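You operate a simulated robot arm through the tools that you are given. There is no shell and no other tool.

The job below is to be done with a simulated robot arm. You get a single attempt, and the scene is never put back.

## Task
Stack three fittings on test port three and check them.
Fine: red, purple and grey fitting, in that order; then press check: all lamps must be green.

Only the result counts: the job must be done as asked and must still hold three seconds after the hand-in. Knocking over, shifting, dropping, spilling or breaking anything else fails it.

## Robot
A 7-joint arm with a two-finger parallel gripper, fixed in place. Base frame: the origin is on the floor under the middle of its stand, x ahead of it, y to its left, z up; the work surface is at about z = 0.806. Lengths are in m, angles in degrees, forces in N, time in s.
With the tool pointing down near the work surface it reaches from about 0.42 to 0.92 m from the base axis. Its first joint turns from -143.0 to 143.0 degrees. Payload 3 kg.
Tool frame: the origin (TCP) lies between the finger pads and is the grasp point; the fingertips stand 0.03 m ahead of it; z points along the fingers, y is the line along which they close. Largest opening 0.094 m; finger width 0.028, thickness 0.01; the body of the gripper, 0.05 by 0.096 m, starts 0.055 m behind the TCP.
Orientation is told as [roll, pitch, yaw] about the base's x, y, z axes, in that order, counted from this pose: with the fingers straight down and closing along the base's y, the tool's x points along the base's -x, its y along +y and its z along -z.

## Interface
- The arm moves only by the tool apply_moves. Its argument "commands" is a list of rows, each an object of numbers (a shift or turn left out is 0, a gripper value left out holds the last): "x", "y", "z": the shift along the tool's x, y, z in m; "rx", "ry", "rz": the turn, a rotation vector about the tool's x, y, z in degrees. In form: [{"x": .., "y": .., "z": .., "rx": .., "ry": .., "rz": ..}, ...]. A call has 1 to 20 rows; each row is the pose to reach, as a shift and turn from the pose commanded when the call began, along the tool's axes at that moment. "claw" is the closure in counts, from 0 (fully open) to 255 (shut), set as the call begins (left out, the last holds). Each row takes 0.2 s and may step no farther than 0.05 m and 8.6 degrees from the row before; otherwise, or with a gripper value out of range, the whole call is refused. A pose out of reach is approached as far as the arm can. The call stops where the force on the tool passes 40 N (or 10 N more than at its start, if that is more) or the arm is blocked; 0.2 s more then pass. The fingers move at their own pace (about 0.072 m/s each) and stop on an object; they squeeze with about 24 N. The grip force told is the motor's: it shows also when the fingers shut on nothing. Time passes only in rows, and 0.2 s behind the last, so rows that repeat a pose let the fingers close. The reply holds the time, the measured pose of the TCP, the force on the tool along the base axes, the opening and the grip force, in the units named above and with some noise, with the torque about the TCP (base axes, N m) and any sound that the robot's microphone picked up, and new pictures: "show" is both (left out), scene, wrist or none.
- Cameras (640 x 400 px; columns grow to the right, rows downward): "scene" is fixed at [0.0566, -0.655, 1.5844]; the picture's right is [0.78, -0.63, 0.00], its down [-0.39, -0.48, -0.79] and it looks along [0.50, 0.61, -0.61] (base axes); focal length 313 px, centre (320, 200). "wrist" rides on the gripper at [0.076, 0.014, -0.103] in the tool frame; the picture's right is [-0.18, 0.98, 0.00], its down [-0.75, -0.14, -0.64] and it looks along [-0.63, -0.12, 0.77] (tool axes); focal length 243 px, centre (320, 200). There is no depth. A picture from a camera that has moved, and an enlarged one, comes with that camera's place and axes in the base frame and with its lens. The place of the scene camera against the robot may be out by one fixed shift of up to 0.012 m in any direction.
- zoom(camera, box): a new picture of the part [left, top, right, bottom] of that camera's present view, enlarged. The clock stands still meanwhile.
- job_done(): hands the job in; it is judged then, once.

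Nothing tells you positions but the pictures and the camera data. Unless the task says otherwise, let go and move clear before handing in.

The tools are called after "Emit:" as name(argument=value, ...) on one line, values as JSON. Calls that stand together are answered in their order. apply_moves: Moves the arm, as the interface text tells. Its arguments: {"type":"object","properties":{"commands":{"type":"array","items":{"type":"object","properties":{"x":{"type":"number"},"y":{"type":"number"},"z":{"type":"number"},"rx":{"type":"number"},"ry":{"type":"number"},"rz":{"type":"number"}}}},"claw":{"type":"number"},"show":{"type":"string","enum":["both","scene","wrist","none"]}},"required":["commands"]} The other tools are called the same way: zoom (camera, box) takes an enlarged picture of a part of a camera's view; job_done () hands the job in.

At the start:

```text
time: 0.0
position: [0.5749, 0.0581, 1.1517]
tool_rot: [0.1, 0.0, 0.1]
ft_force: [0.4, -0.6, 0.0]
torque: [-0.01, -0.01, 0.02]
grip_width: 0.094
finger_force: 0.1
```

scene: 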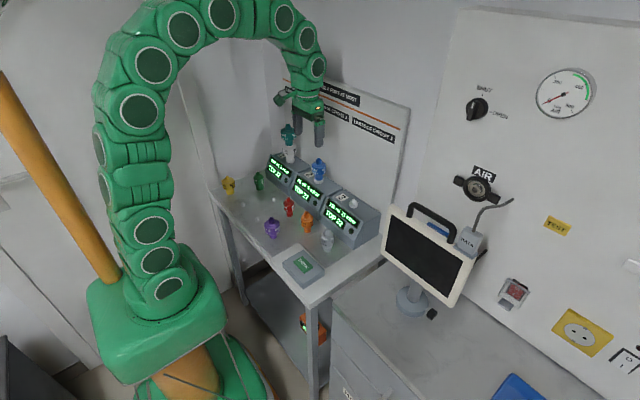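
wrist: 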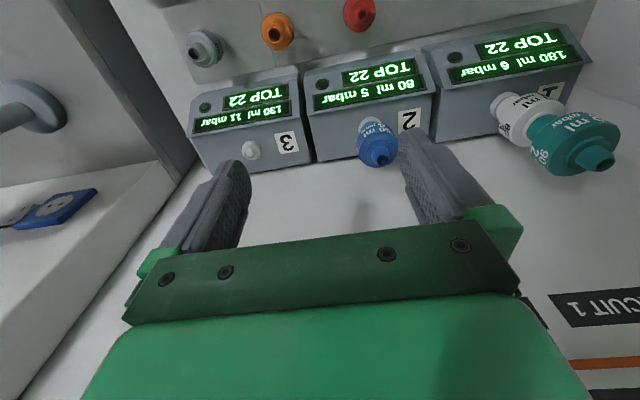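

I see a bench with three test ports (1, 2, 3) with displays, and several coloured fittings in front of them. I'll zoom in on both cameras for details before moving.

Emit:
zoom(camera="scene", box=[200, 110, 400, 290])

Emit:
zoom(camera="wrist", box=[160, 0, 640, 200])

Emit:
zoom(camera="scene", box=[250, 180, 400, 290])

Emit:
zoom(camera="scene", box=[250, 60, 420, 160])

```text
2.22 times, centred on (300, 200) of scene
camera zoom: at [0.0566, -0.655, 1.5844], right [0.78, -0.63, 0.0], down [-0.39, -0.48, -0.79], along [0.5, 0.61, -0.61], focal length 696 px, centre (364, 200)
```

zoom: 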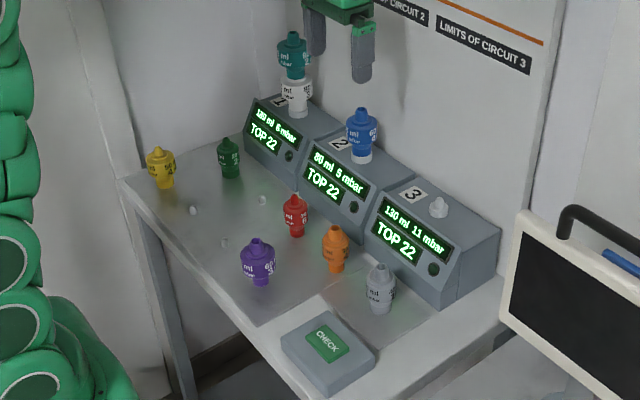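

```text
1.33 times, centred on (400, 100) of wrist
camera zoom: at [0.5, 0.0718, 1.2564], right [0.18, 0.98, 0.0], down [0.75, -0.14, 0.64], along [0.63, -0.12, -0.77], focal length 324 px, centre (213, 333)
```

zoom: 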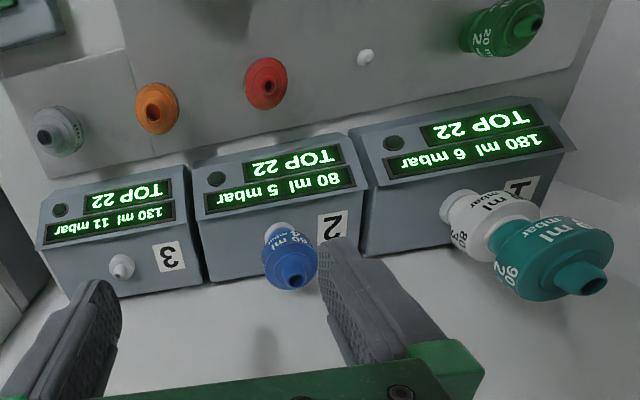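

```text
3.64 times, centred on (325, 235) of scene
camera zoom: at [0.0566, -0.655, 1.5844], right [0.78, -0.63, 0.0], down [-0.39, -0.48, -0.79], along [0.5, 0.61, -0.61], focal length 1140 px, centre (302, 73)
```

zoom: 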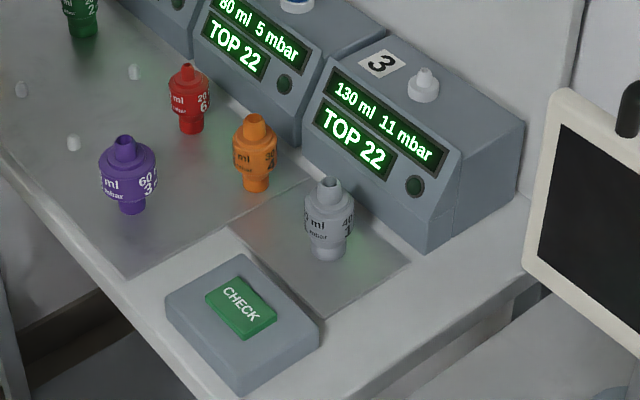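

```text
3.76 times, centred on (335, 110) of scene
camera zoom: at [0.0566, -0.655, 1.5844], right [0.78, -0.63, 0.0], down [-0.39, -0.48, -0.79], along [0.5, 0.61, -0.61], focal length 1180 px, centre (264, 539)
```

zoom: 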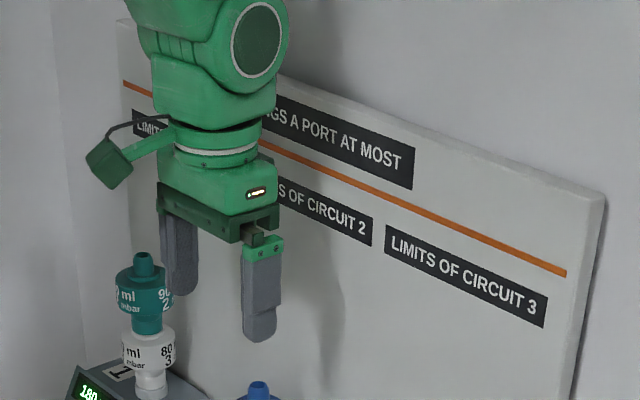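

The ports run along y at about x≈0.65 (port 3 peg near y≈-0.06), and the fittings sit on a tray with rows at x≈0.54 and x≈0.43. I'll move back to get a better wrist view of the fittings.

Emit:
apply_moves(commands=[{"x": 0.04}, {"x": 0.08, "y": 0.0}, {"x": 0.12}], show="both")

```text
time: 0.8
position: [0.4568, 0.0574, 1.1515]
tool_rot: [-0.1, -0.1, 0.0]
ft_force: [-0.2, 1.7, -0.7]
torque: [-0.01, 0.02, 0.0]
grip_width: 0.094
finger_force: 0.1
camera wrist: at [0.3811, 0.0709, 1.2546], right [0.18, 0.98, 0.0], down [0.75, -0.14, 0.64], along [0.63, -0.12, -0.77], focal length 243 px, centre (320, 200)
```

scene: 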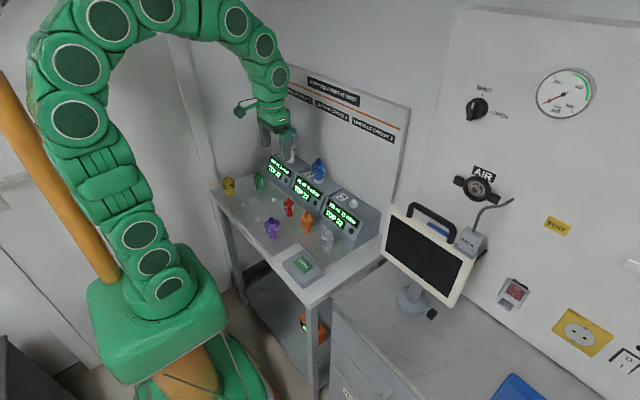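
wrist: 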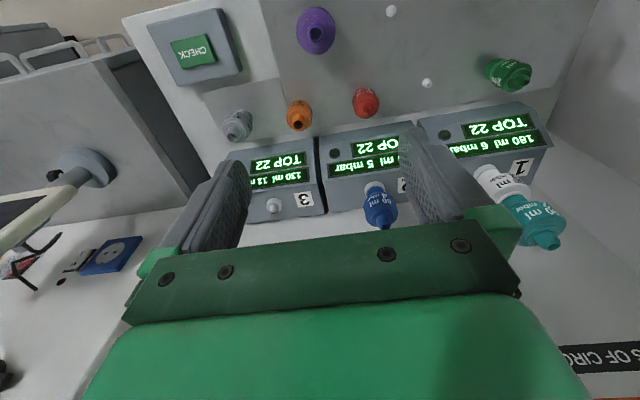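

Emit:
zoom(camera="wrist", box=[200, 0, 440, 150])

Emit:
zoom(camera="wrist", box=[230, 100, 420, 220])

Emit:
zoom(camera="scene", box=[270, 70, 420, 160])

Emit:
zoom(camera="scene", box=[260, 180, 350, 240])

Emit:
zoom(camera="scene", box=[310, 190, 390, 250])

```text
2.67 times, centred on (320, 75) of wrist
camera zoom: at [0.3811, 0.0709, 1.2546], right [0.18, 0.98, 0.0], down [0.75, -0.14, 0.64], along [0.63, -0.12, -0.77], focal length 647 px, centre (320, 533)
```

zoom: 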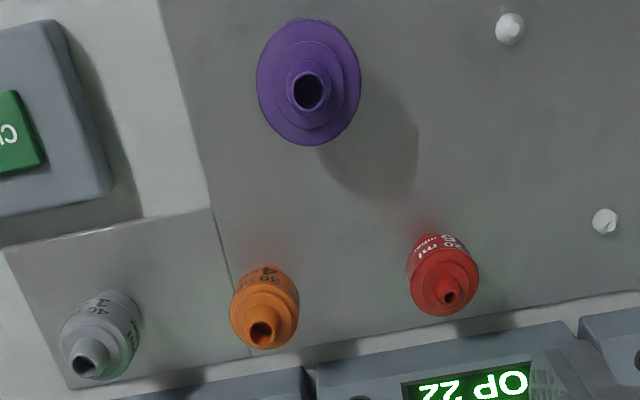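

```text
3.33 times, centred on (325, 160) of wrist
camera zoom: at [0.3811, 0.0709, 1.2546], right [0.18, 0.98, 0.0], down [0.75, -0.14, 0.64], along [0.63, -0.12, -0.77], focal length 809 px, centre (303, 333)
```

zoom: 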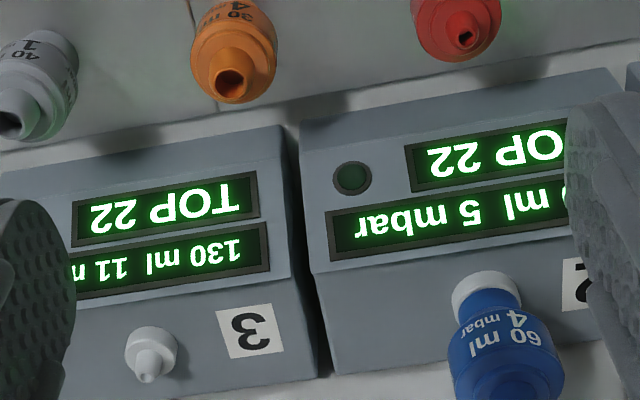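

```text
4.27 times, centred on (345, 115) of scene
camera zoom: at [0.0566, -0.655, 1.5844], right [0.78, -0.63, 0.0], down [-0.39, -0.48, -0.79], along [0.5, 0.61, -0.61], focal length 1337 px, centre (213, 563)
```

zoom: 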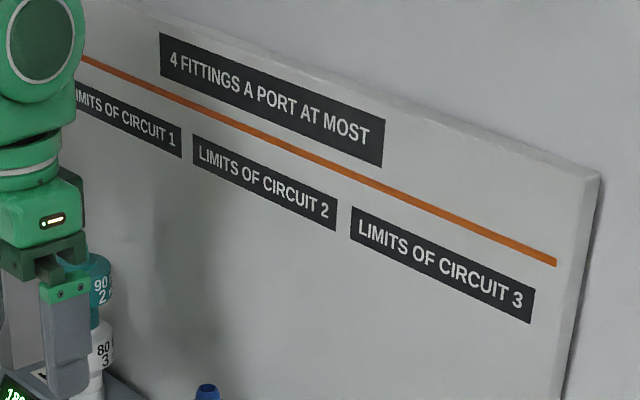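

```text
6.67 times, centred on (305, 210) of scene
camera zoom: at [0.0566, -0.655, 1.5844], right [0.78, -0.63, 0.0], down [-0.39, -0.48, -0.79], along [0.5, 0.61, -0.61], focal length 2090 px, centre (420, 133)
```

zoom: 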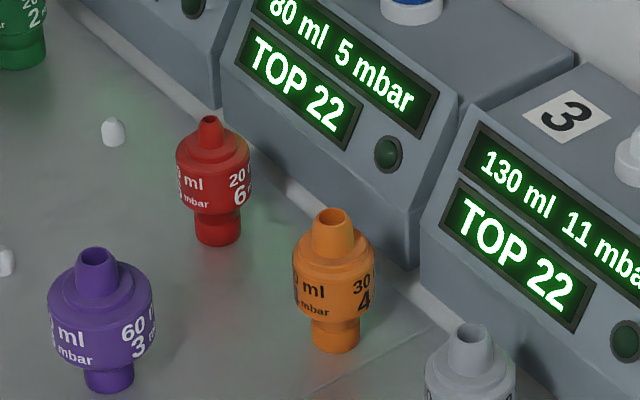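

```text
6.67 times, centred on (350, 220) of scene
camera zoom: at [0.0566, -0.655, 1.5844], right [0.78, -0.63, 0.0], down [-0.39, -0.48, -0.79], along [0.5, 0.61, -0.61], focal length 2090 px, centre (120, 67)
```

zoom: 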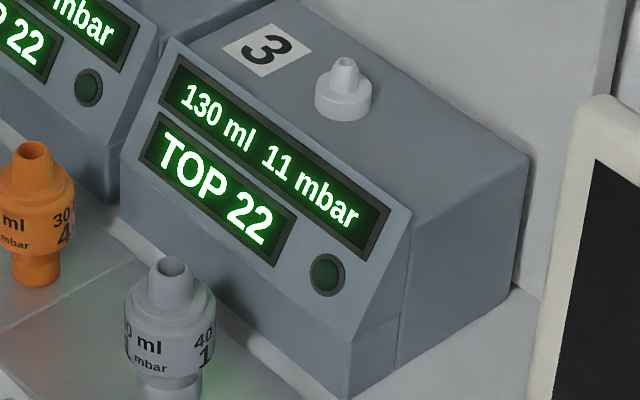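

The limits on port 3 are 130 ml / 11 mbar / top 22. Red (20/6), purple (60/3) and grey (40/1) add up to 120 ml and 10 mbar, with a wide outlet on top, so that is fine. Next I'll move above the red fitting (about x 0.53, y 0.12) for a precise look.

Emit:
apply_moves(commands=[{"x": -0.025, "y": 0.021, "z": 0.03}, {"x": -0.05, "y": 0.043, "z": 0.06}, {"x": -0.073, "y": 0.064, "z": 0.09}, {"x": -0.073, "y": 0.064, "z": 0.13}, {"x": -0.073, "y": 0.064, "z": 0.17}, {"x": -0.073, "y": 0.064, "z": 0.17}], show="both")

```text
time: 2.2
position: [0.5287, 0.1237, 0.9818]
tool_rot: [0.1, 0.1, 0.0]
ft_force: [-1.1, 0.6, 1.0]
torque: [0.02, 0.0, 0.02]
grip_width: 0.0938
finger_force: 0.1
camera wrist: at [0.4534, 0.1362, 1.0851], right [0.18, 0.98, 0.0], down [0.75, -0.14, 0.64], along [0.63, -0.12, -0.77], focal length 243 px, centre (320, 200)
```

scene: 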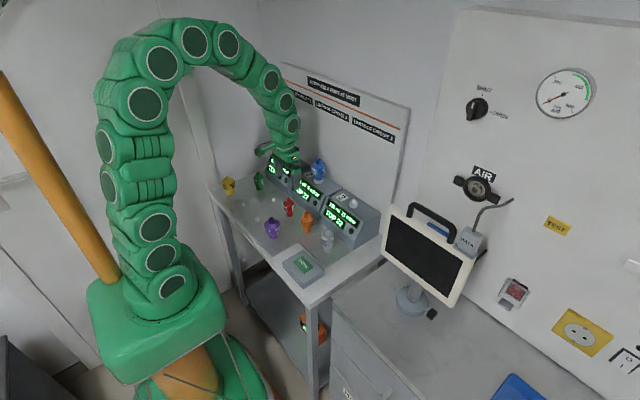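
wrist: 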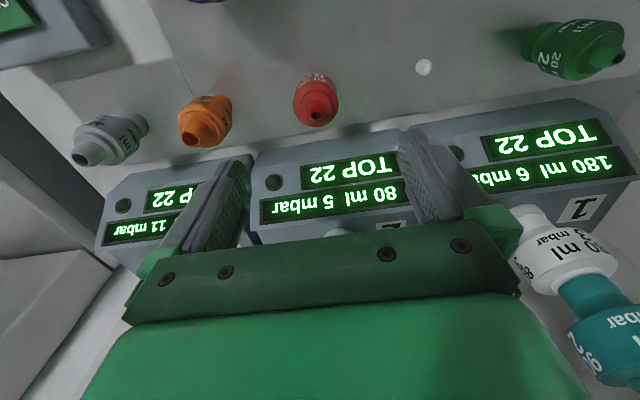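

Emit:
zoom(camera="wrist", box=[240, 40, 400, 140])

Emit:
zoom(camera="scene", box=[240, 130, 340, 230])

```text
4.00 times, centred on (320, 90) of wrist
camera zoom: at [0.4534, 0.1362, 1.0851], right [0.18, 0.98, 0.0], down [0.75, -0.14, 0.64], along [0.63, -0.12, -0.77], focal length 970 px, centre (320, 640)
```

zoom: 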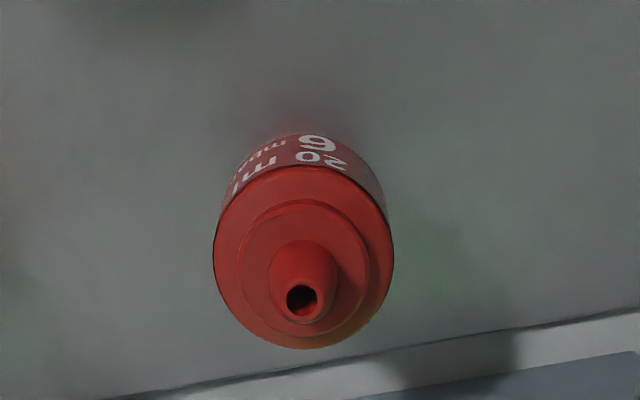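

```text
4.00 times, centred on (290, 180) of scene
camera zoom: at [0.0566, -0.655, 1.5844], right [0.78, -0.63, 0.0], down [-0.39, -0.48, -0.79], along [0.5, 0.61, -0.61], focal length 1254 px, centre (440, 280)
```

zoom: 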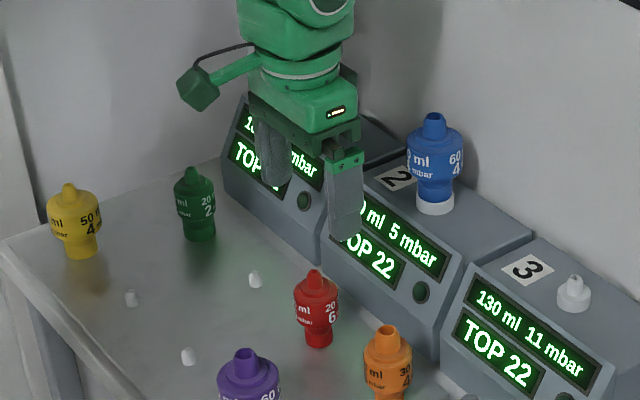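

The red fitting is at about (0.529, 0.119), with its body band at z≈0.831–0.857 and its tip at about 0.88. I'll centre over it and come down partway to check alignment.

Emit:
apply_moves(commands=[{"x": 0.0, "y": -0.0037, "z": 0.02}, {"x": 0.0, "y": -0.0037, "z": 0.045}, {"x": 0.0, "y": -0.0037, "z": 0.067}, {"x": 0.0, "y": -0.0037, "z": 0.067}], show="wrist")

Emit:
zoom(camera="wrist", box=[200, 60, 440, 210])

```text
time: 3.2
position: [0.5293, 0.1191, 0.9142]
tool_rot: [0.0, 0.0, 0.0]
ft_force: [-0.2, 0.3, 0.7]
torque: [0.01, 0.0, -0.01]
grip_width: 0.0941
finger_force: 0.0
camera wrist: at [0.4526, 0.1326, 1.0185], right [0.18, 0.98, 0.0], down [0.75, -0.14, 0.64], along [0.63, -0.12, -0.77], focal length 243 px, centre (320, 200)
```

wrist: 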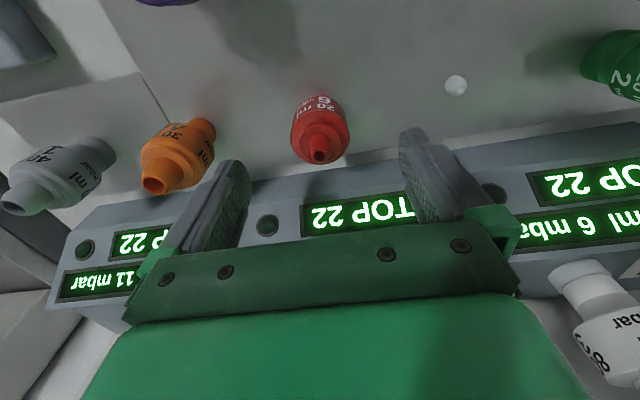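

```text
2.67 times, centred on (320, 135) of wrist
camera zoom: at [0.4526, 0.1326, 1.0185], right [0.18, 0.98, 0.0], down [0.75, -0.14, 0.64], along [0.63, -0.12, -0.77], focal length 647 px, centre (320, 373)
```

zoom: 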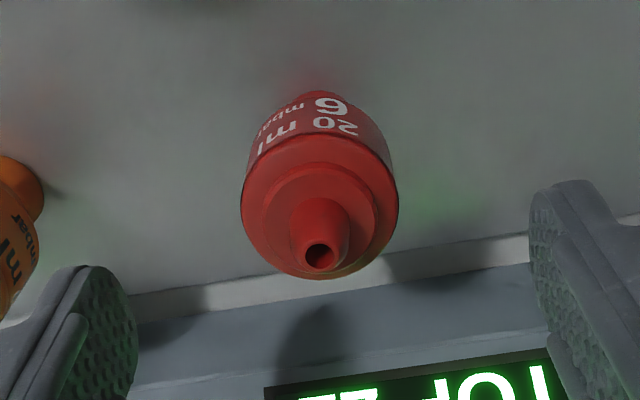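

Alignment over red looks good in y (within about 1 mm). I'll go down around it with the fingers open and look once more before closing.

Emit:
apply_moves(commands=[{"z": 0.02}, {"z": 0.04}, {"z": 0.055}, {"z": 0.069}, {"z": 0.069}], show="both")

Emit:
zoom(camera="wrist", box=[200, 100, 440, 250])

Emit:
zoom(camera="scene", box=[260, 160, 360, 240])

```text
time: 4.4
position: [0.5284, 0.1186, 0.8475]
tool_rot: [0.0, 0.0, 0.0]
ft_force: [-0.4, 0.4, 0.0]
torque: [0.01, -0.02, -0.06]
grip_width: 0.0938
finger_force: 0.1
camera wrist: at [0.4528, 0.1319, 0.9505], right [0.18, 0.98, 0.0], down [0.75, -0.14, 0.64], along [0.63, -0.12, -0.77], focal length 243 px, centre (320, 200)
```

scene: 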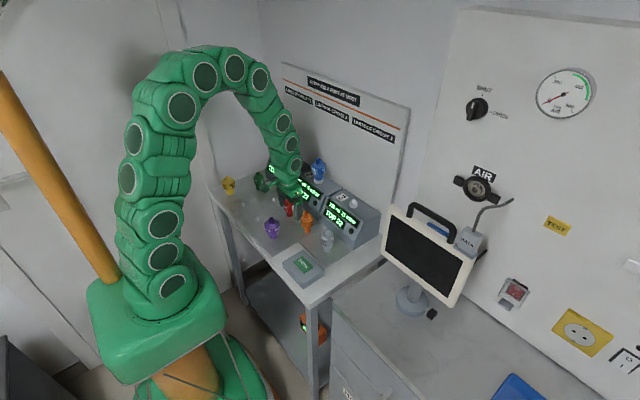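
wrist: 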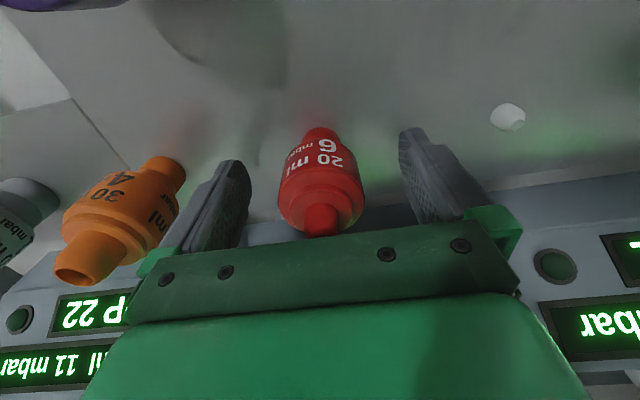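

```text
2.67 times, centred on (320, 175) of wrist
camera zoom: at [0.4528, 0.1319, 0.9505], right [0.18, 0.98, 0.0], down [0.75, -0.14, 0.64], along [0.63, -0.12, -0.77], focal length 647 px, centre (320, 267)
```

zoom: 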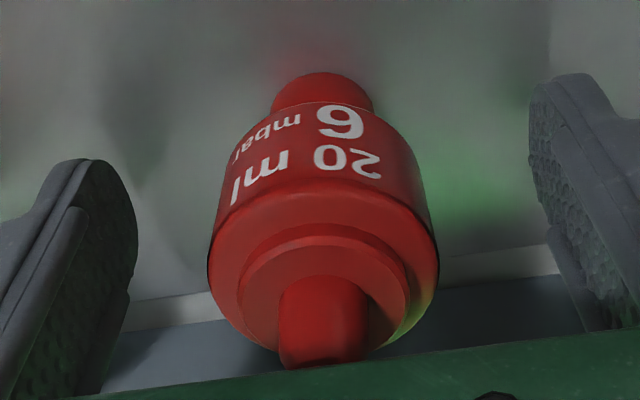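

```text
5.00 times, centred on (310, 200) of scene
camera zoom: at [0.0566, -0.655, 1.5844], right [0.78, -0.63, 0.0], down [-0.39, -0.48, -0.79], along [0.5, 0.61, -0.61], focal length 1567 px, centre (370, 200)
```

zoom: 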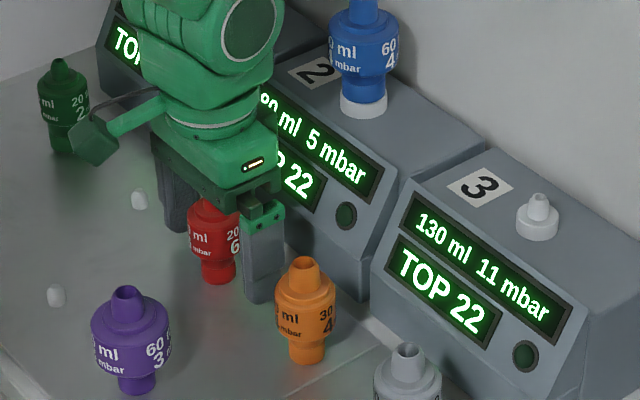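

Red is centred between the fingers at the body band. Closing the gripper now.

Emit:
apply_moves(commands=[{"z": 0.0}, {"z": 0.0}, {"z": 0.0}, {"z": 0.0}], claw=255, show="wrist")

Emit:
zoom(camera="wrist", box=[200, 100, 440, 250])

```text
time: 5.4
position: [0.5282, 0.1179, 0.8464]
tool_rot: [0.0, 0.0, 0.0]
ft_force: [0.2, -0.1, -0.5]
torque: [0.04, -0.03, 0.01]
grip_width: 0.0398
finger_force: 24.3
camera wrist: at [0.4527, 0.1318, 0.9504], right [0.18, 0.98, 0.0], down [0.75, -0.14, 0.64], along [0.63, -0.12, -0.77], focal length 243 px, centre (320, 200)
```

wrist: 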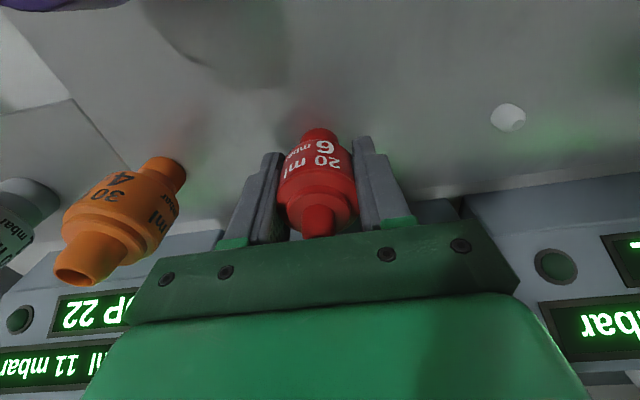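

```text
2.67 times, centred on (320, 175) of wrist
camera zoom: at [0.4527, 0.1318, 0.9504], right [0.18, 0.98, 0.0], down [0.75, -0.14, 0.64], along [0.63, -0.12, -0.77], focal length 647 px, centre (320, 267)
```

zoom: 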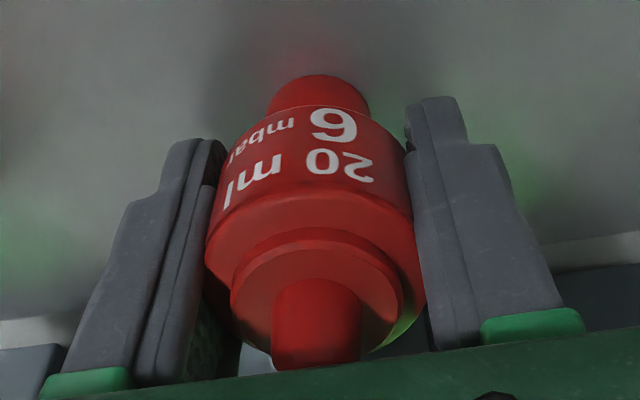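

Red is gripped (width 0.040 m, 24 N). I'll lift straight up and check it is held.

Emit:
apply_moves(commands=[{"z": -0.01}, {"z": -0.03}, {"z": -0.06}, {"z": -0.1}, {"z": -0.14}, {"z": -0.18}, {"z": -0.21}, {"z": -0.21}], show="both")

Emit:
zoom(camera="wrist", box=[200, 100, 440, 250])

Emit:
zoom(camera="scene", box=[260, 120, 360, 200])

Emit:
zoom(camera="scene", box=[250, 180, 350, 240])

```text
time: 7.2
position: [0.5303, 0.1195, 1.0584]
tool_rot: [0.0, 0.0, 0.0]
ft_force: [-0.7, 0.4, 0.0]
torque: [0.0, 0.0, 0.01]
grip_width: 0.0398
finger_force: 23.6
camera wrist: at [0.4548, 0.1313, 1.1623], right [0.18, 0.98, 0.0], down [0.75, -0.14, 0.64], along [0.63, -0.12, -0.77], focal length 243 px, centre (320, 200)
```

scene: 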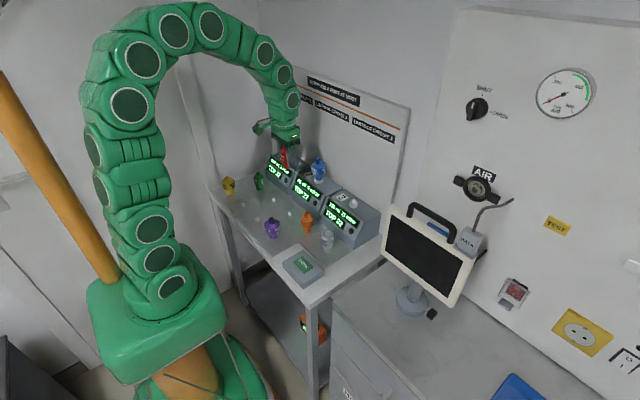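
wrist: 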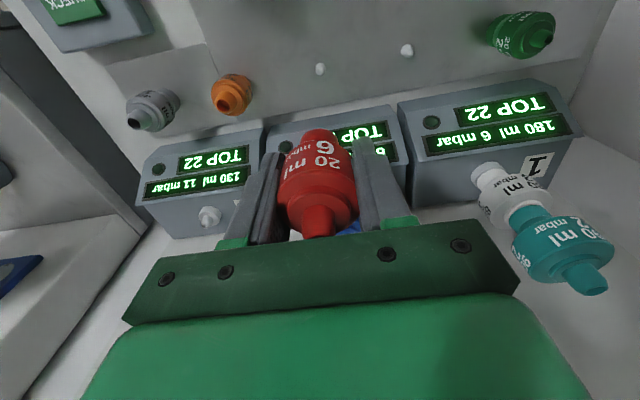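

```text
2.67 times, centred on (320, 175) of wrist
camera zoom: at [0.4548, 0.1313, 1.1623], right [0.18, 0.98, 0.0], down [0.75, -0.14, 0.64], along [0.63, -0.12, -0.77], focal length 647 px, centre (320, 267)
```

zoom: 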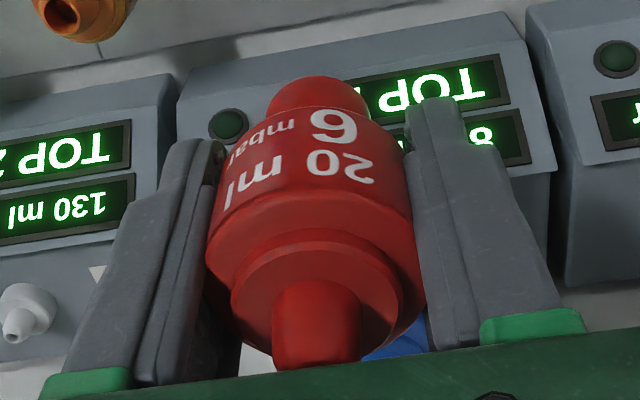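

```text
5.00 times, centred on (310, 160) of scene
camera zoom: at [0.0566, -0.655, 1.5844], right [0.78, -0.63, 0.0], down [-0.39, -0.48, -0.79], along [0.5, 0.61, -0.61], focal length 1567 px, centre (370, 400)
```

zoom: 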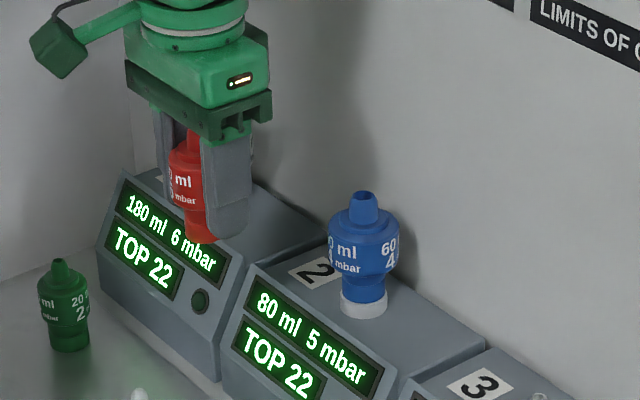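

```text
6.40 times, centred on (300, 210) of scene
camera zoom: at [0.0566, -0.655, 1.5844], right [0.78, -0.63, 0.0], down [-0.39, -0.48, -0.79], along [0.5, 0.61, -0.61], focal length 2006 px, centre (448, 136)
```

zoom: 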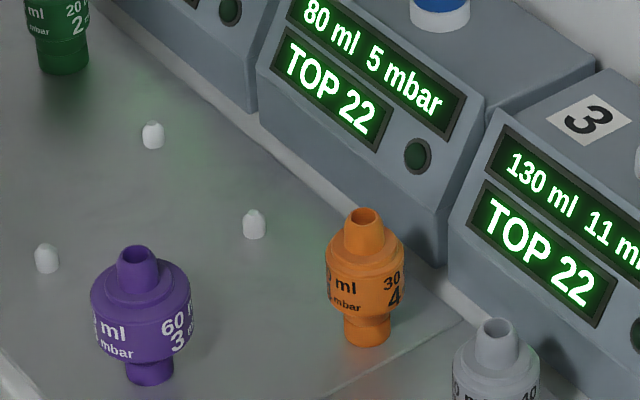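

Red is held. Comparing with its bare peg (about x 0.524), the fitting sits about 4 mm toward the base from the TCP. Now I'll move toward port 3 at height to measure its peg.

Emit:
apply_moves(commands=[{"y": -0.04}, {"y": -0.08}, {"y": -0.12}, {"y": -0.15, "x": 0.0}, {"y": -0.18}, {"y": -0.18}], show="both")

Emit:
zoom(camera="wrist", box=[240, 100, 480, 250])

Emit:
zoom(camera="scene", box=[290, 130, 390, 230])

```text
time: 8.6
position: [0.529, -0.0589, 1.0558]
tool_rot: [0.1, 0.0, 0.1]
ft_force: [0.6, -0.7, -0.8]
torque: [-0.02, 0.01, 0.03]
grip_width: 0.0394
finger_force: 24.0
camera wrist: at [0.4524, -0.0471, 1.1588], right [0.18, 0.98, 0.0], down [0.75, -0.14, 0.64], along [0.63, -0.12, -0.77], focal length 243 px, centre (320, 200)
```

scene: 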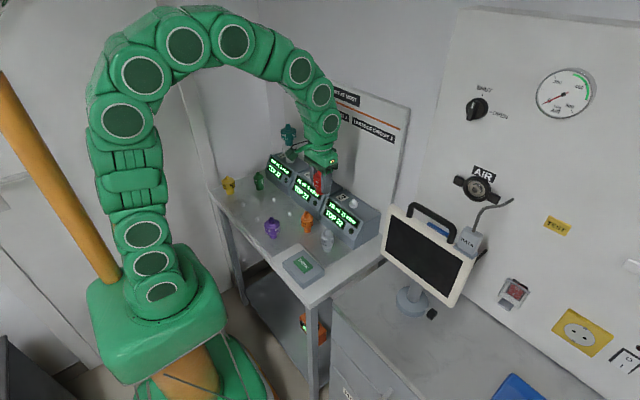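
wrist: 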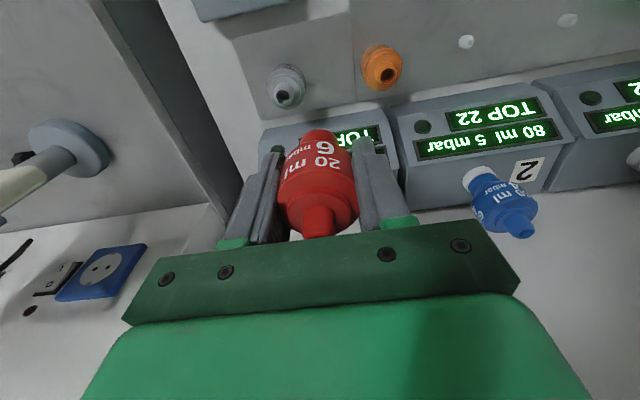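

```text
2.67 times, centred on (360, 175) of wrist
camera zoom: at [0.4524, -0.0471, 1.1588], right [0.18, 0.98, 0.0], down [0.75, -0.14, 0.64], along [0.63, -0.12, -0.77], focal length 647 px, centre (213, 267)
```

zoom: 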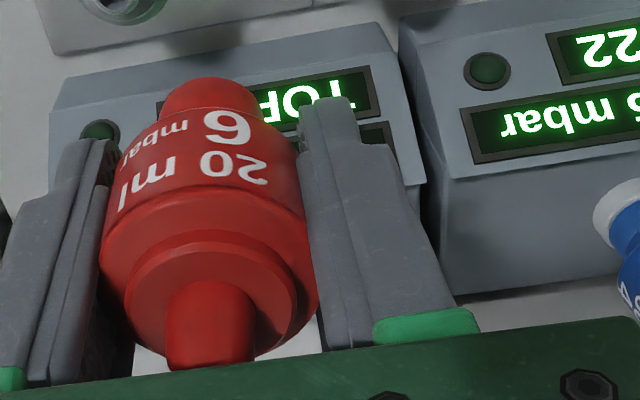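

```text
4.00 times, centred on (340, 180) of scene
camera zoom: at [0.0566, -0.655, 1.5844], right [0.78, -0.63, 0.0], down [-0.39, -0.48, -0.79], along [0.5, 0.61, -0.61], focal length 1254 px, centre (240, 280)
```

zoom: 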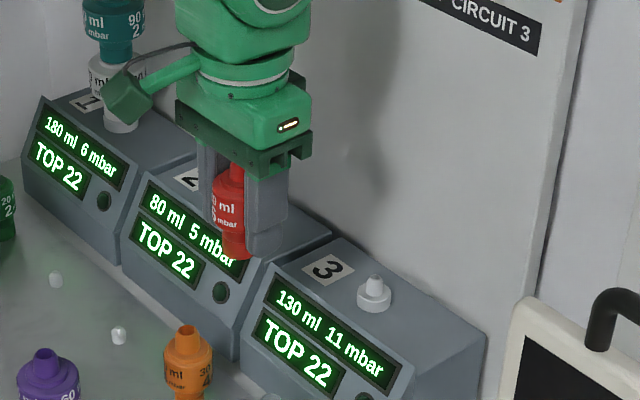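

Port 3's peg is hidden by the hand here. I'll shift a bit to -y (staying clear of the tablet) so that the wrist camera sees the peg from the other side and I can triangulate it.

Emit:
apply_moves(commands=[{"y": -0.04}, {"y": -0.08}, {"y": -0.125}, {"y": -0.125}, {"y": -0.125}], show="both")

Emit:
zoom(camera="wrist", box=[400, 150, 480, 210])

Emit:
zoom(camera="scene", box=[310, 170, 390, 230])

```text
time: 9.8
position: [0.5287, -0.1875, 1.0577]
tool_rot: [-0.1, 0.0, 0.0]
ft_force: [-0.1, -0.3, -0.7]
torque: [0.03, 0.0, 0.01]
grip_width: 0.0397
finger_force: 24.0
camera wrist: at [0.4545, -0.1735, 1.1611], right [0.18, 0.98, 0.0], down [0.75, -0.14, 0.64], along [0.63, -0.12, -0.77], focal length 243 px, centre (320, 200)
```

scene: 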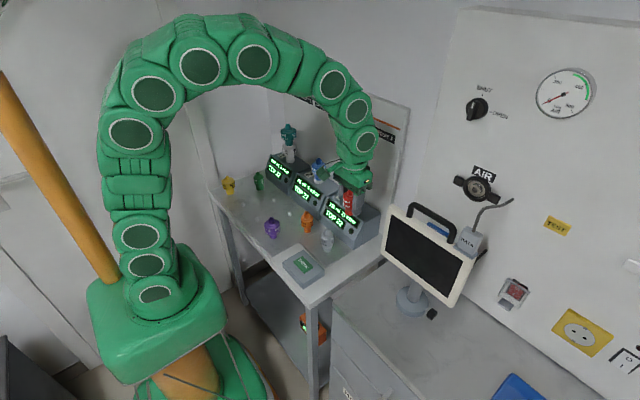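
wrist: 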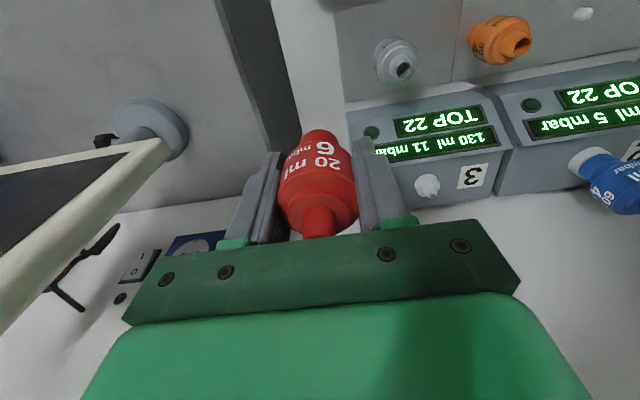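

```text
6.67 times, centred on (440, 180) of wrist
camera zoom: at [0.4545, -0.1735, 1.1611], right [0.18, 0.98, 0.0], down [0.75, -0.14, 0.64], along [0.63, -0.12, -0.77], focal length 1618 px, centre (-480, 333)
```

zoom: 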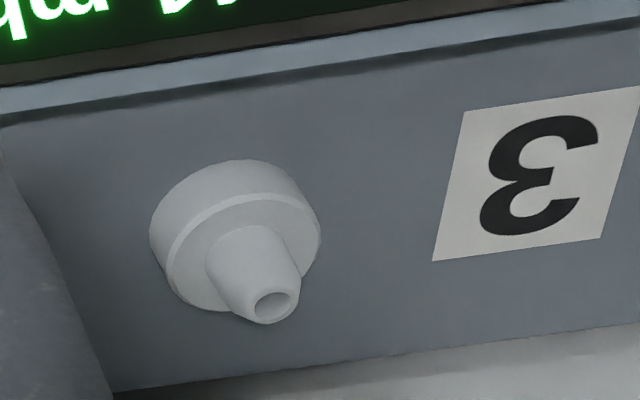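

```text
6.67 times, centred on (350, 200) of scene
camera zoom: at [0.0566, -0.655, 1.5844], right [0.78, -0.63, 0.0], down [-0.39, -0.48, -0.79], along [0.5, 0.61, -0.61], focal length 2090 px, centre (120, 200)
```

zoom: 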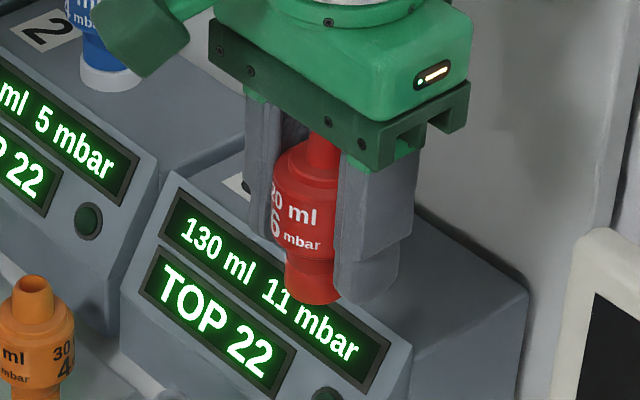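

Port 3's peg tip triangulates to about (0.667, -0.069, 0.925), and the red fitting's axis is about 6 mm toward the base from the TCP. I'll go above the peg with that compensation and check in the scene camera.

Emit:
apply_moves(commands=[{"x": -0.03, "y": 0.025}, {"x": -0.06, "y": 0.05}, {"x": -0.09, "y": 0.075}, {"x": -0.12, "y": 0.098}, {"x": -0.144, "y": 0.1175}, {"x": -0.144, "y": 0.1175, "z": 0.027}, {"x": -0.144, "y": 0.1175, "z": 0.027}], show="both")

Emit:
zoom(camera="scene", box=[310, 160, 390, 220])

Emit:
zoom(camera="wrist", box=[200, 100, 440, 250])

```text
time: 11.4
position: [0.6737, -0.0671, 1.0295]
tool_rot: [0.0, 0.0, 0.0]
ft_force: [-0.1, -0.2, -0.9]
torque: [0.0, 0.02, 0.03]
grip_width: 0.0394
finger_force: 23.3
camera wrist: at [0.5983, -0.0539, 1.1331], right [0.18, 0.98, 0.0], down [0.75, -0.14, 0.64], along [0.63, -0.12, -0.77], focal length 243 px, centre (320, 200)
```

scene: 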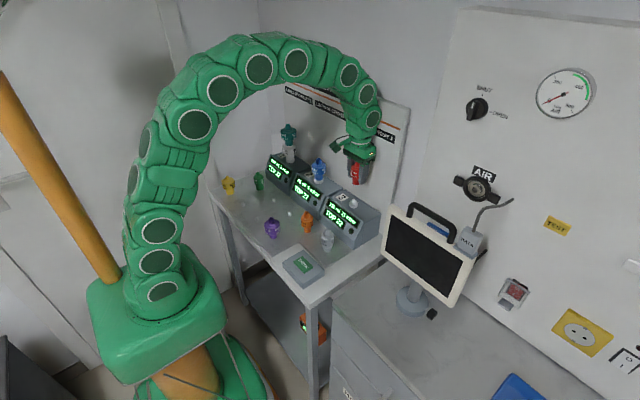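
wrist: 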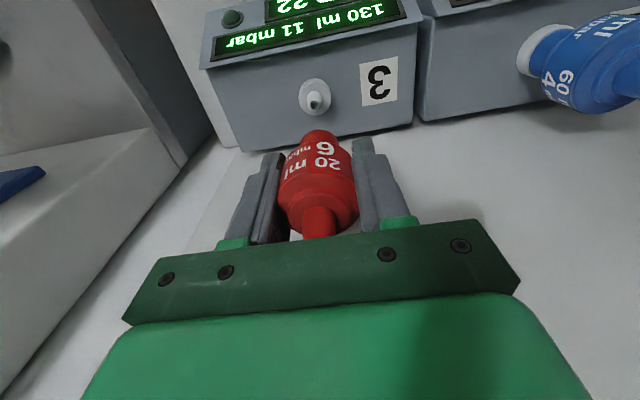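

```text
6.67 times, centred on (350, 190) of scene
camera zoom: at [0.0566, -0.655, 1.5844], right [0.78, -0.63, 0.0], down [-0.39, -0.48, -0.79], along [0.5, 0.61, -0.61], focal length 2090 px, centre (120, 267)
```

zoom: 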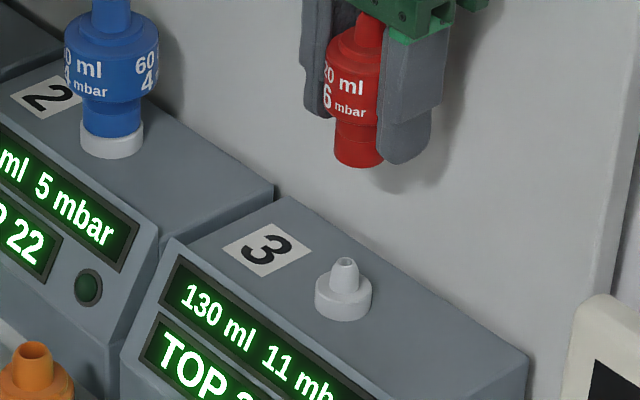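

```text
2.67 times, centred on (320, 175) of wrist
camera zoom: at [0.5983, -0.0539, 1.1331], right [0.18, 0.98, 0.0], down [0.75, -0.14, 0.64], along [0.63, -0.12, -0.77], focal length 647 px, centre (320, 267)
```

zoom: 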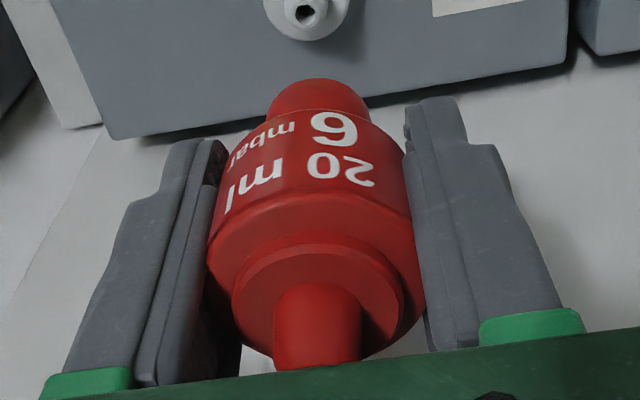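

The peg is now visible in the wrist view too: tip at about (0.664, -0.071, 0.927). I'll apply a small correction and lower to just above the peg tip.

Emit:
apply_moves(commands=[{"x": 0.0041, "y": -0.001, "z": 0.015}, {"x": 0.0041, "y": -0.001, "z": 0.035}, {"x": 0.0041, "y": -0.001, "z": 0.05}, {"x": 0.0041, "y": -0.001, "z": 0.05}], show="both")

Emit:
zoom(camera="scene", box=[330, 175, 378, 211])

Emit:
zoom(camera="wrist", box=[240, 80, 400, 180])

```text
time: 12.4
position: [0.6676, -0.068, 0.9806]
tool_rot: [0.1, 0.0, 0.1]
ft_force: [-0.5, 0.3, -0.2]
torque: [0.0, 0.0, -0.01]
grip_width: 0.0394
finger_force: 24.4
camera wrist: at [0.5921, -0.0558, 1.0838], right [0.18, 0.98, 0.0], down [0.75, -0.14, 0.64], along [0.63, -0.12, -0.77], focal length 243 px, centre (320, 200)
```

scene: 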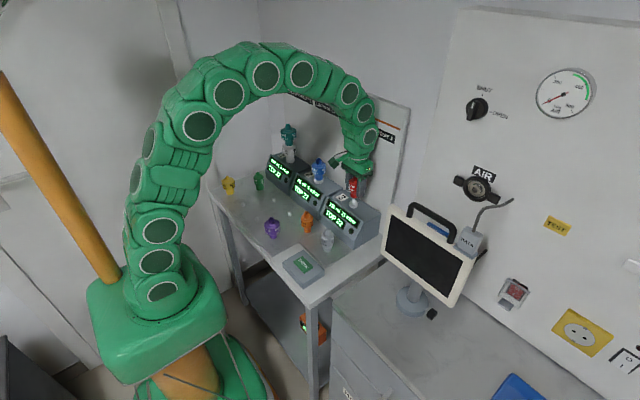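
wrist: 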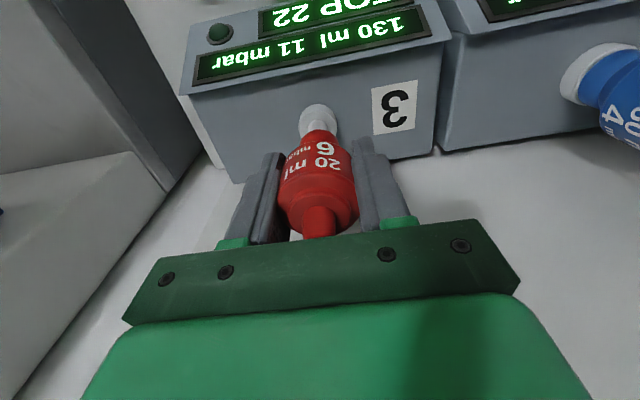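

```text
11.11 times, centred on (354, 193) of scene
camera zoom: at [0.0566, -0.655, 1.5844], right [0.78, -0.63, 0.0], down [-0.39, -0.48, -0.79], along [0.5, 0.61, -0.61], focal length 3483 px, centre (-58, 278)
```

zoom: 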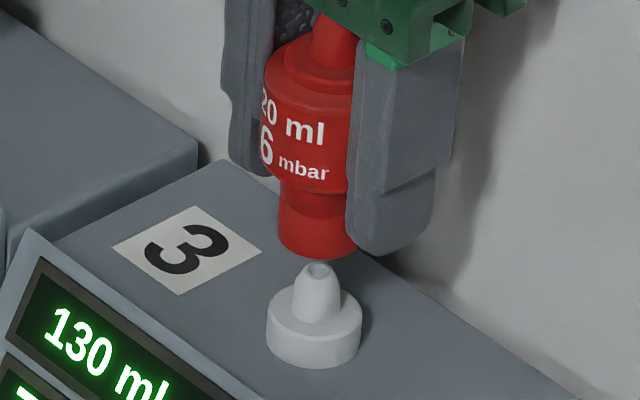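

```text
4.00 times, centred on (320, 130) of wrist
camera zoom: at [0.5921, -0.0558, 1.0838], right [0.18, 0.98, 0.0], down [0.75, -0.14, 0.64], along [0.63, -0.12, -0.77], focal length 970 px, centre (320, 480)
```

zoom: 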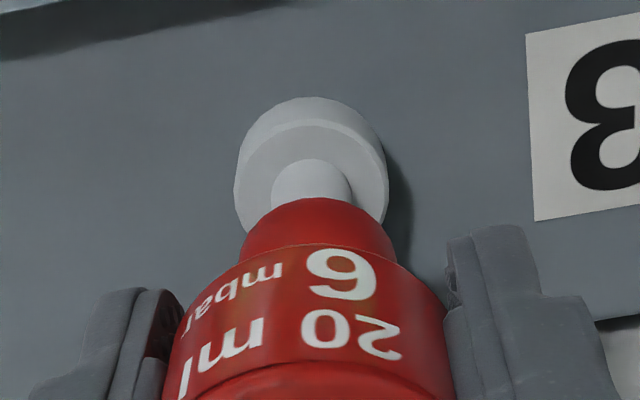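

The socket is lined up over the peg to within about 1 mm in both views; a 1.4 mm correction in y is needed. I'll descend slowly and watch the force.

Emit:
apply_moves(commands=[{"y": -0.0014, "z": 0.003}, {"y": -0.0014, "z": 0.008}, {"y": -0.0014, "z": 0.013}, {"y": -0.0014, "z": 0.018}, {"y": -0.0014, "z": 0.018}], show="wrist")

Emit:
zoom(camera="scene", box=[330, 175, 378, 211])

```text
time: 13.6
position: [0.6687, -0.0712, 0.9632]
tool_rot: [0.0, -0.1, 0.0]
ft_force: [0.5, -0.2, 0.1]
torque: [0.0, -0.03, 0.01]
grip_width: 0.0394
finger_force: 23.7
camera wrist: at [0.5933, -0.0576, 1.066], right [0.18, 0.98, 0.0], down [0.75, -0.14, 0.64], along [0.63, -0.12, -0.77], focal length 243 px, centre (320, 200)
```

wrist: 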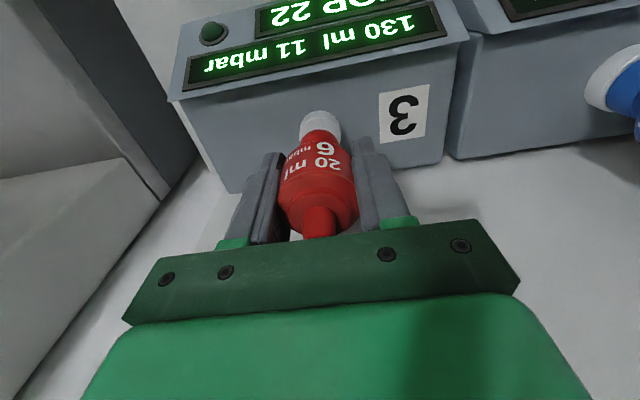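

```text
11.11 times, centred on (354, 193) of scene
camera zoom: at [0.0566, -0.655, 1.5844], right [0.78, -0.63, 0.0], down [-0.39, -0.48, -0.79], along [0.5, 0.61, -0.61], focal length 3483 px, centre (-58, 278)
```

zoom: 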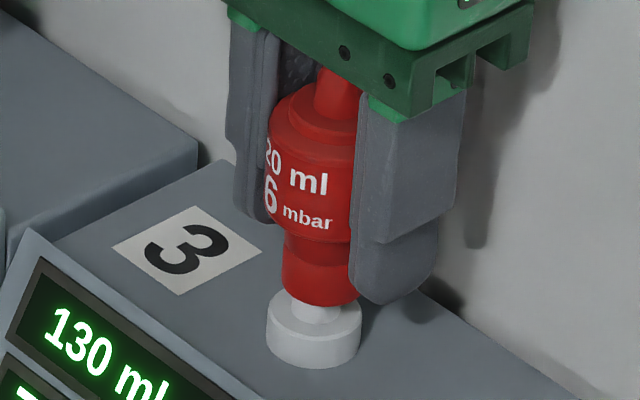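

No contact force yet, and the socket is starting over the nipple, about 1 mm too far right. I'll correct slightly and continue down gently.

Emit:
apply_moves(commands=[{"x": 0.001, "z": 0.003}, {"x": 0.001, "z": 0.006}, {"x": 0.001, "z": 0.009}, {"x": 0.001, "z": 0.012}, {"x": 0.001, "z": 0.012}], show="wrist")

Emit:
zoom(camera="scene", box=[330, 175, 378, 211])

```text
time: 14.8
position: [0.6676, -0.0692, 0.9505]
tool_rot: [0.1, -0.1, 0.0]
ft_force: [-13.4, 15.6, 15.2]
torque: [0.3, -0.16, -0.12]
grip_width: 0.0398
finger_force: 23.8
camera wrist: at [0.5918, -0.0573, 1.0539], right [0.18, 0.98, 0.0], down [0.75, -0.14, 0.64], along [0.63, -0.12, -0.77], focal length 243 px, centre (320, 200)
```

wrist: 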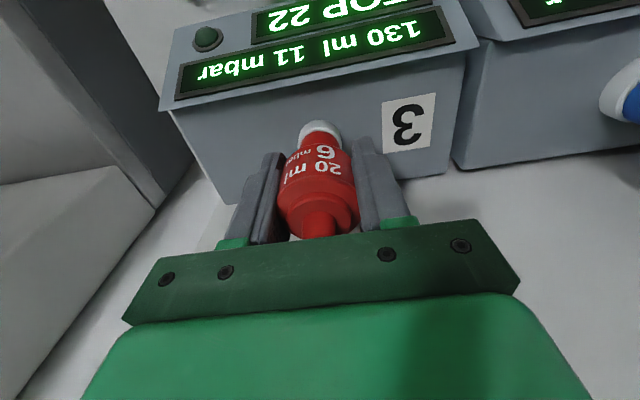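

```text
11.11 times, centred on (354, 193) of scene
camera zoom: at [0.0566, -0.655, 1.5844], right [0.78, -0.63, 0.0], down [-0.39, -0.48, -0.79], along [0.5, 0.61, -0.61], focal length 3483 px, centre (-58, 278)
```

zoom: 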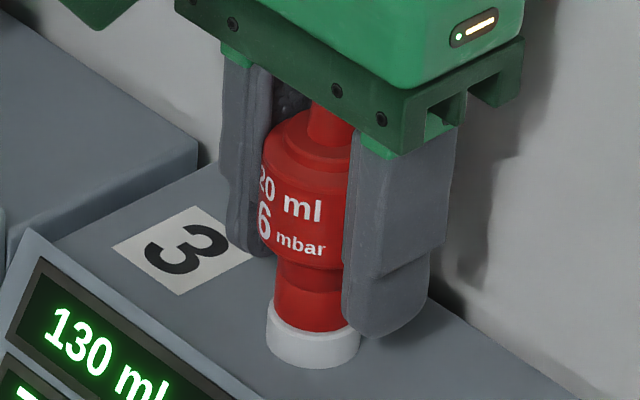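

The socket has engaged the peg, with about 15 N up and sideways forces toward -x/+y. I'll ease over in that direction to relieve the side load before seating.

Emit:
apply_moves(commands=[{"x": 0.001, "y": 0.001}, {"x": 0.0015, "y": 0.0015}, {"x": 0.0015, "y": 0.0015}], show="none")

```text
time: 15.6
position: [0.6649, -0.0704, 0.9494]
tool_rot: [0.0, 0.1, 0.0]
ft_force: [7.4, -4.7, 1.5]
torque: [-0.1, -0.15, -0.01]
grip_width: 0.0392
finger_force: 24.0
```

Emit:
apply_moves(commands=[{"x": -0.0005, "y": -0.0004, "z": 0.001}, {"x": -0.0005, "y": -0.0004, "z": 0.002}, {"x": -0.0005, "y": -0.0004, "z": 0.003}, {"x": -0.0005, "y": -0.0004, "z": 0.003}], show="wrist")

Emit:
zoom(camera="scene", box=[330, 175, 378, 211])

```text
time: 16.6
position: [0.6661, -0.0695, 0.9477]
tool_rot: [0.0, 0.0, 0.0]
ft_force: [-8.6, -1.1, 12.0]
torque: [-0.06, -0.01, 0.01]
grip_width: 0.0392
finger_force: 24.0
camera wrist: at [0.5906, -0.0569, 1.0509], right [0.18, 0.98, 0.0], down [0.75, -0.14, 0.64], along [0.63, -0.12, -0.77], focal length 243 px, centre (320, 200)
```

wrist: 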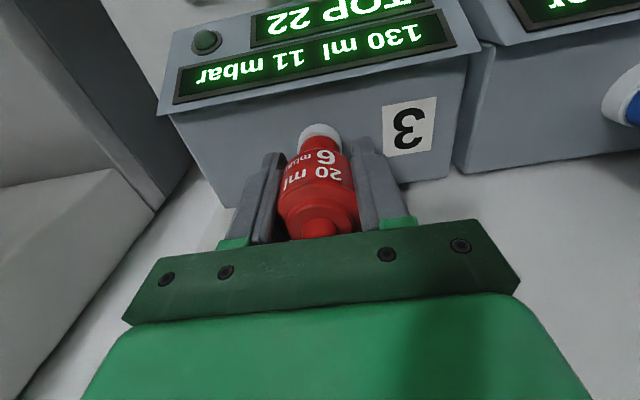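

```text
11.11 times, centred on (354, 193) of scene
camera zoom: at [0.0566, -0.655, 1.5844], right [0.78, -0.63, 0.0], down [-0.39, -0.48, -0.79], along [0.5, 0.61, -0.61], focal length 3483 px, centre (-58, 278)
```

zoom: 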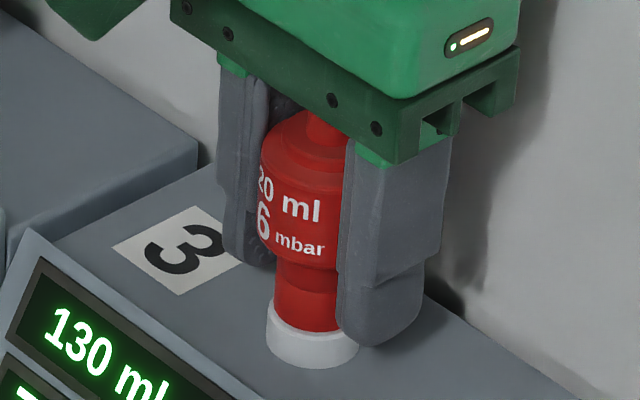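

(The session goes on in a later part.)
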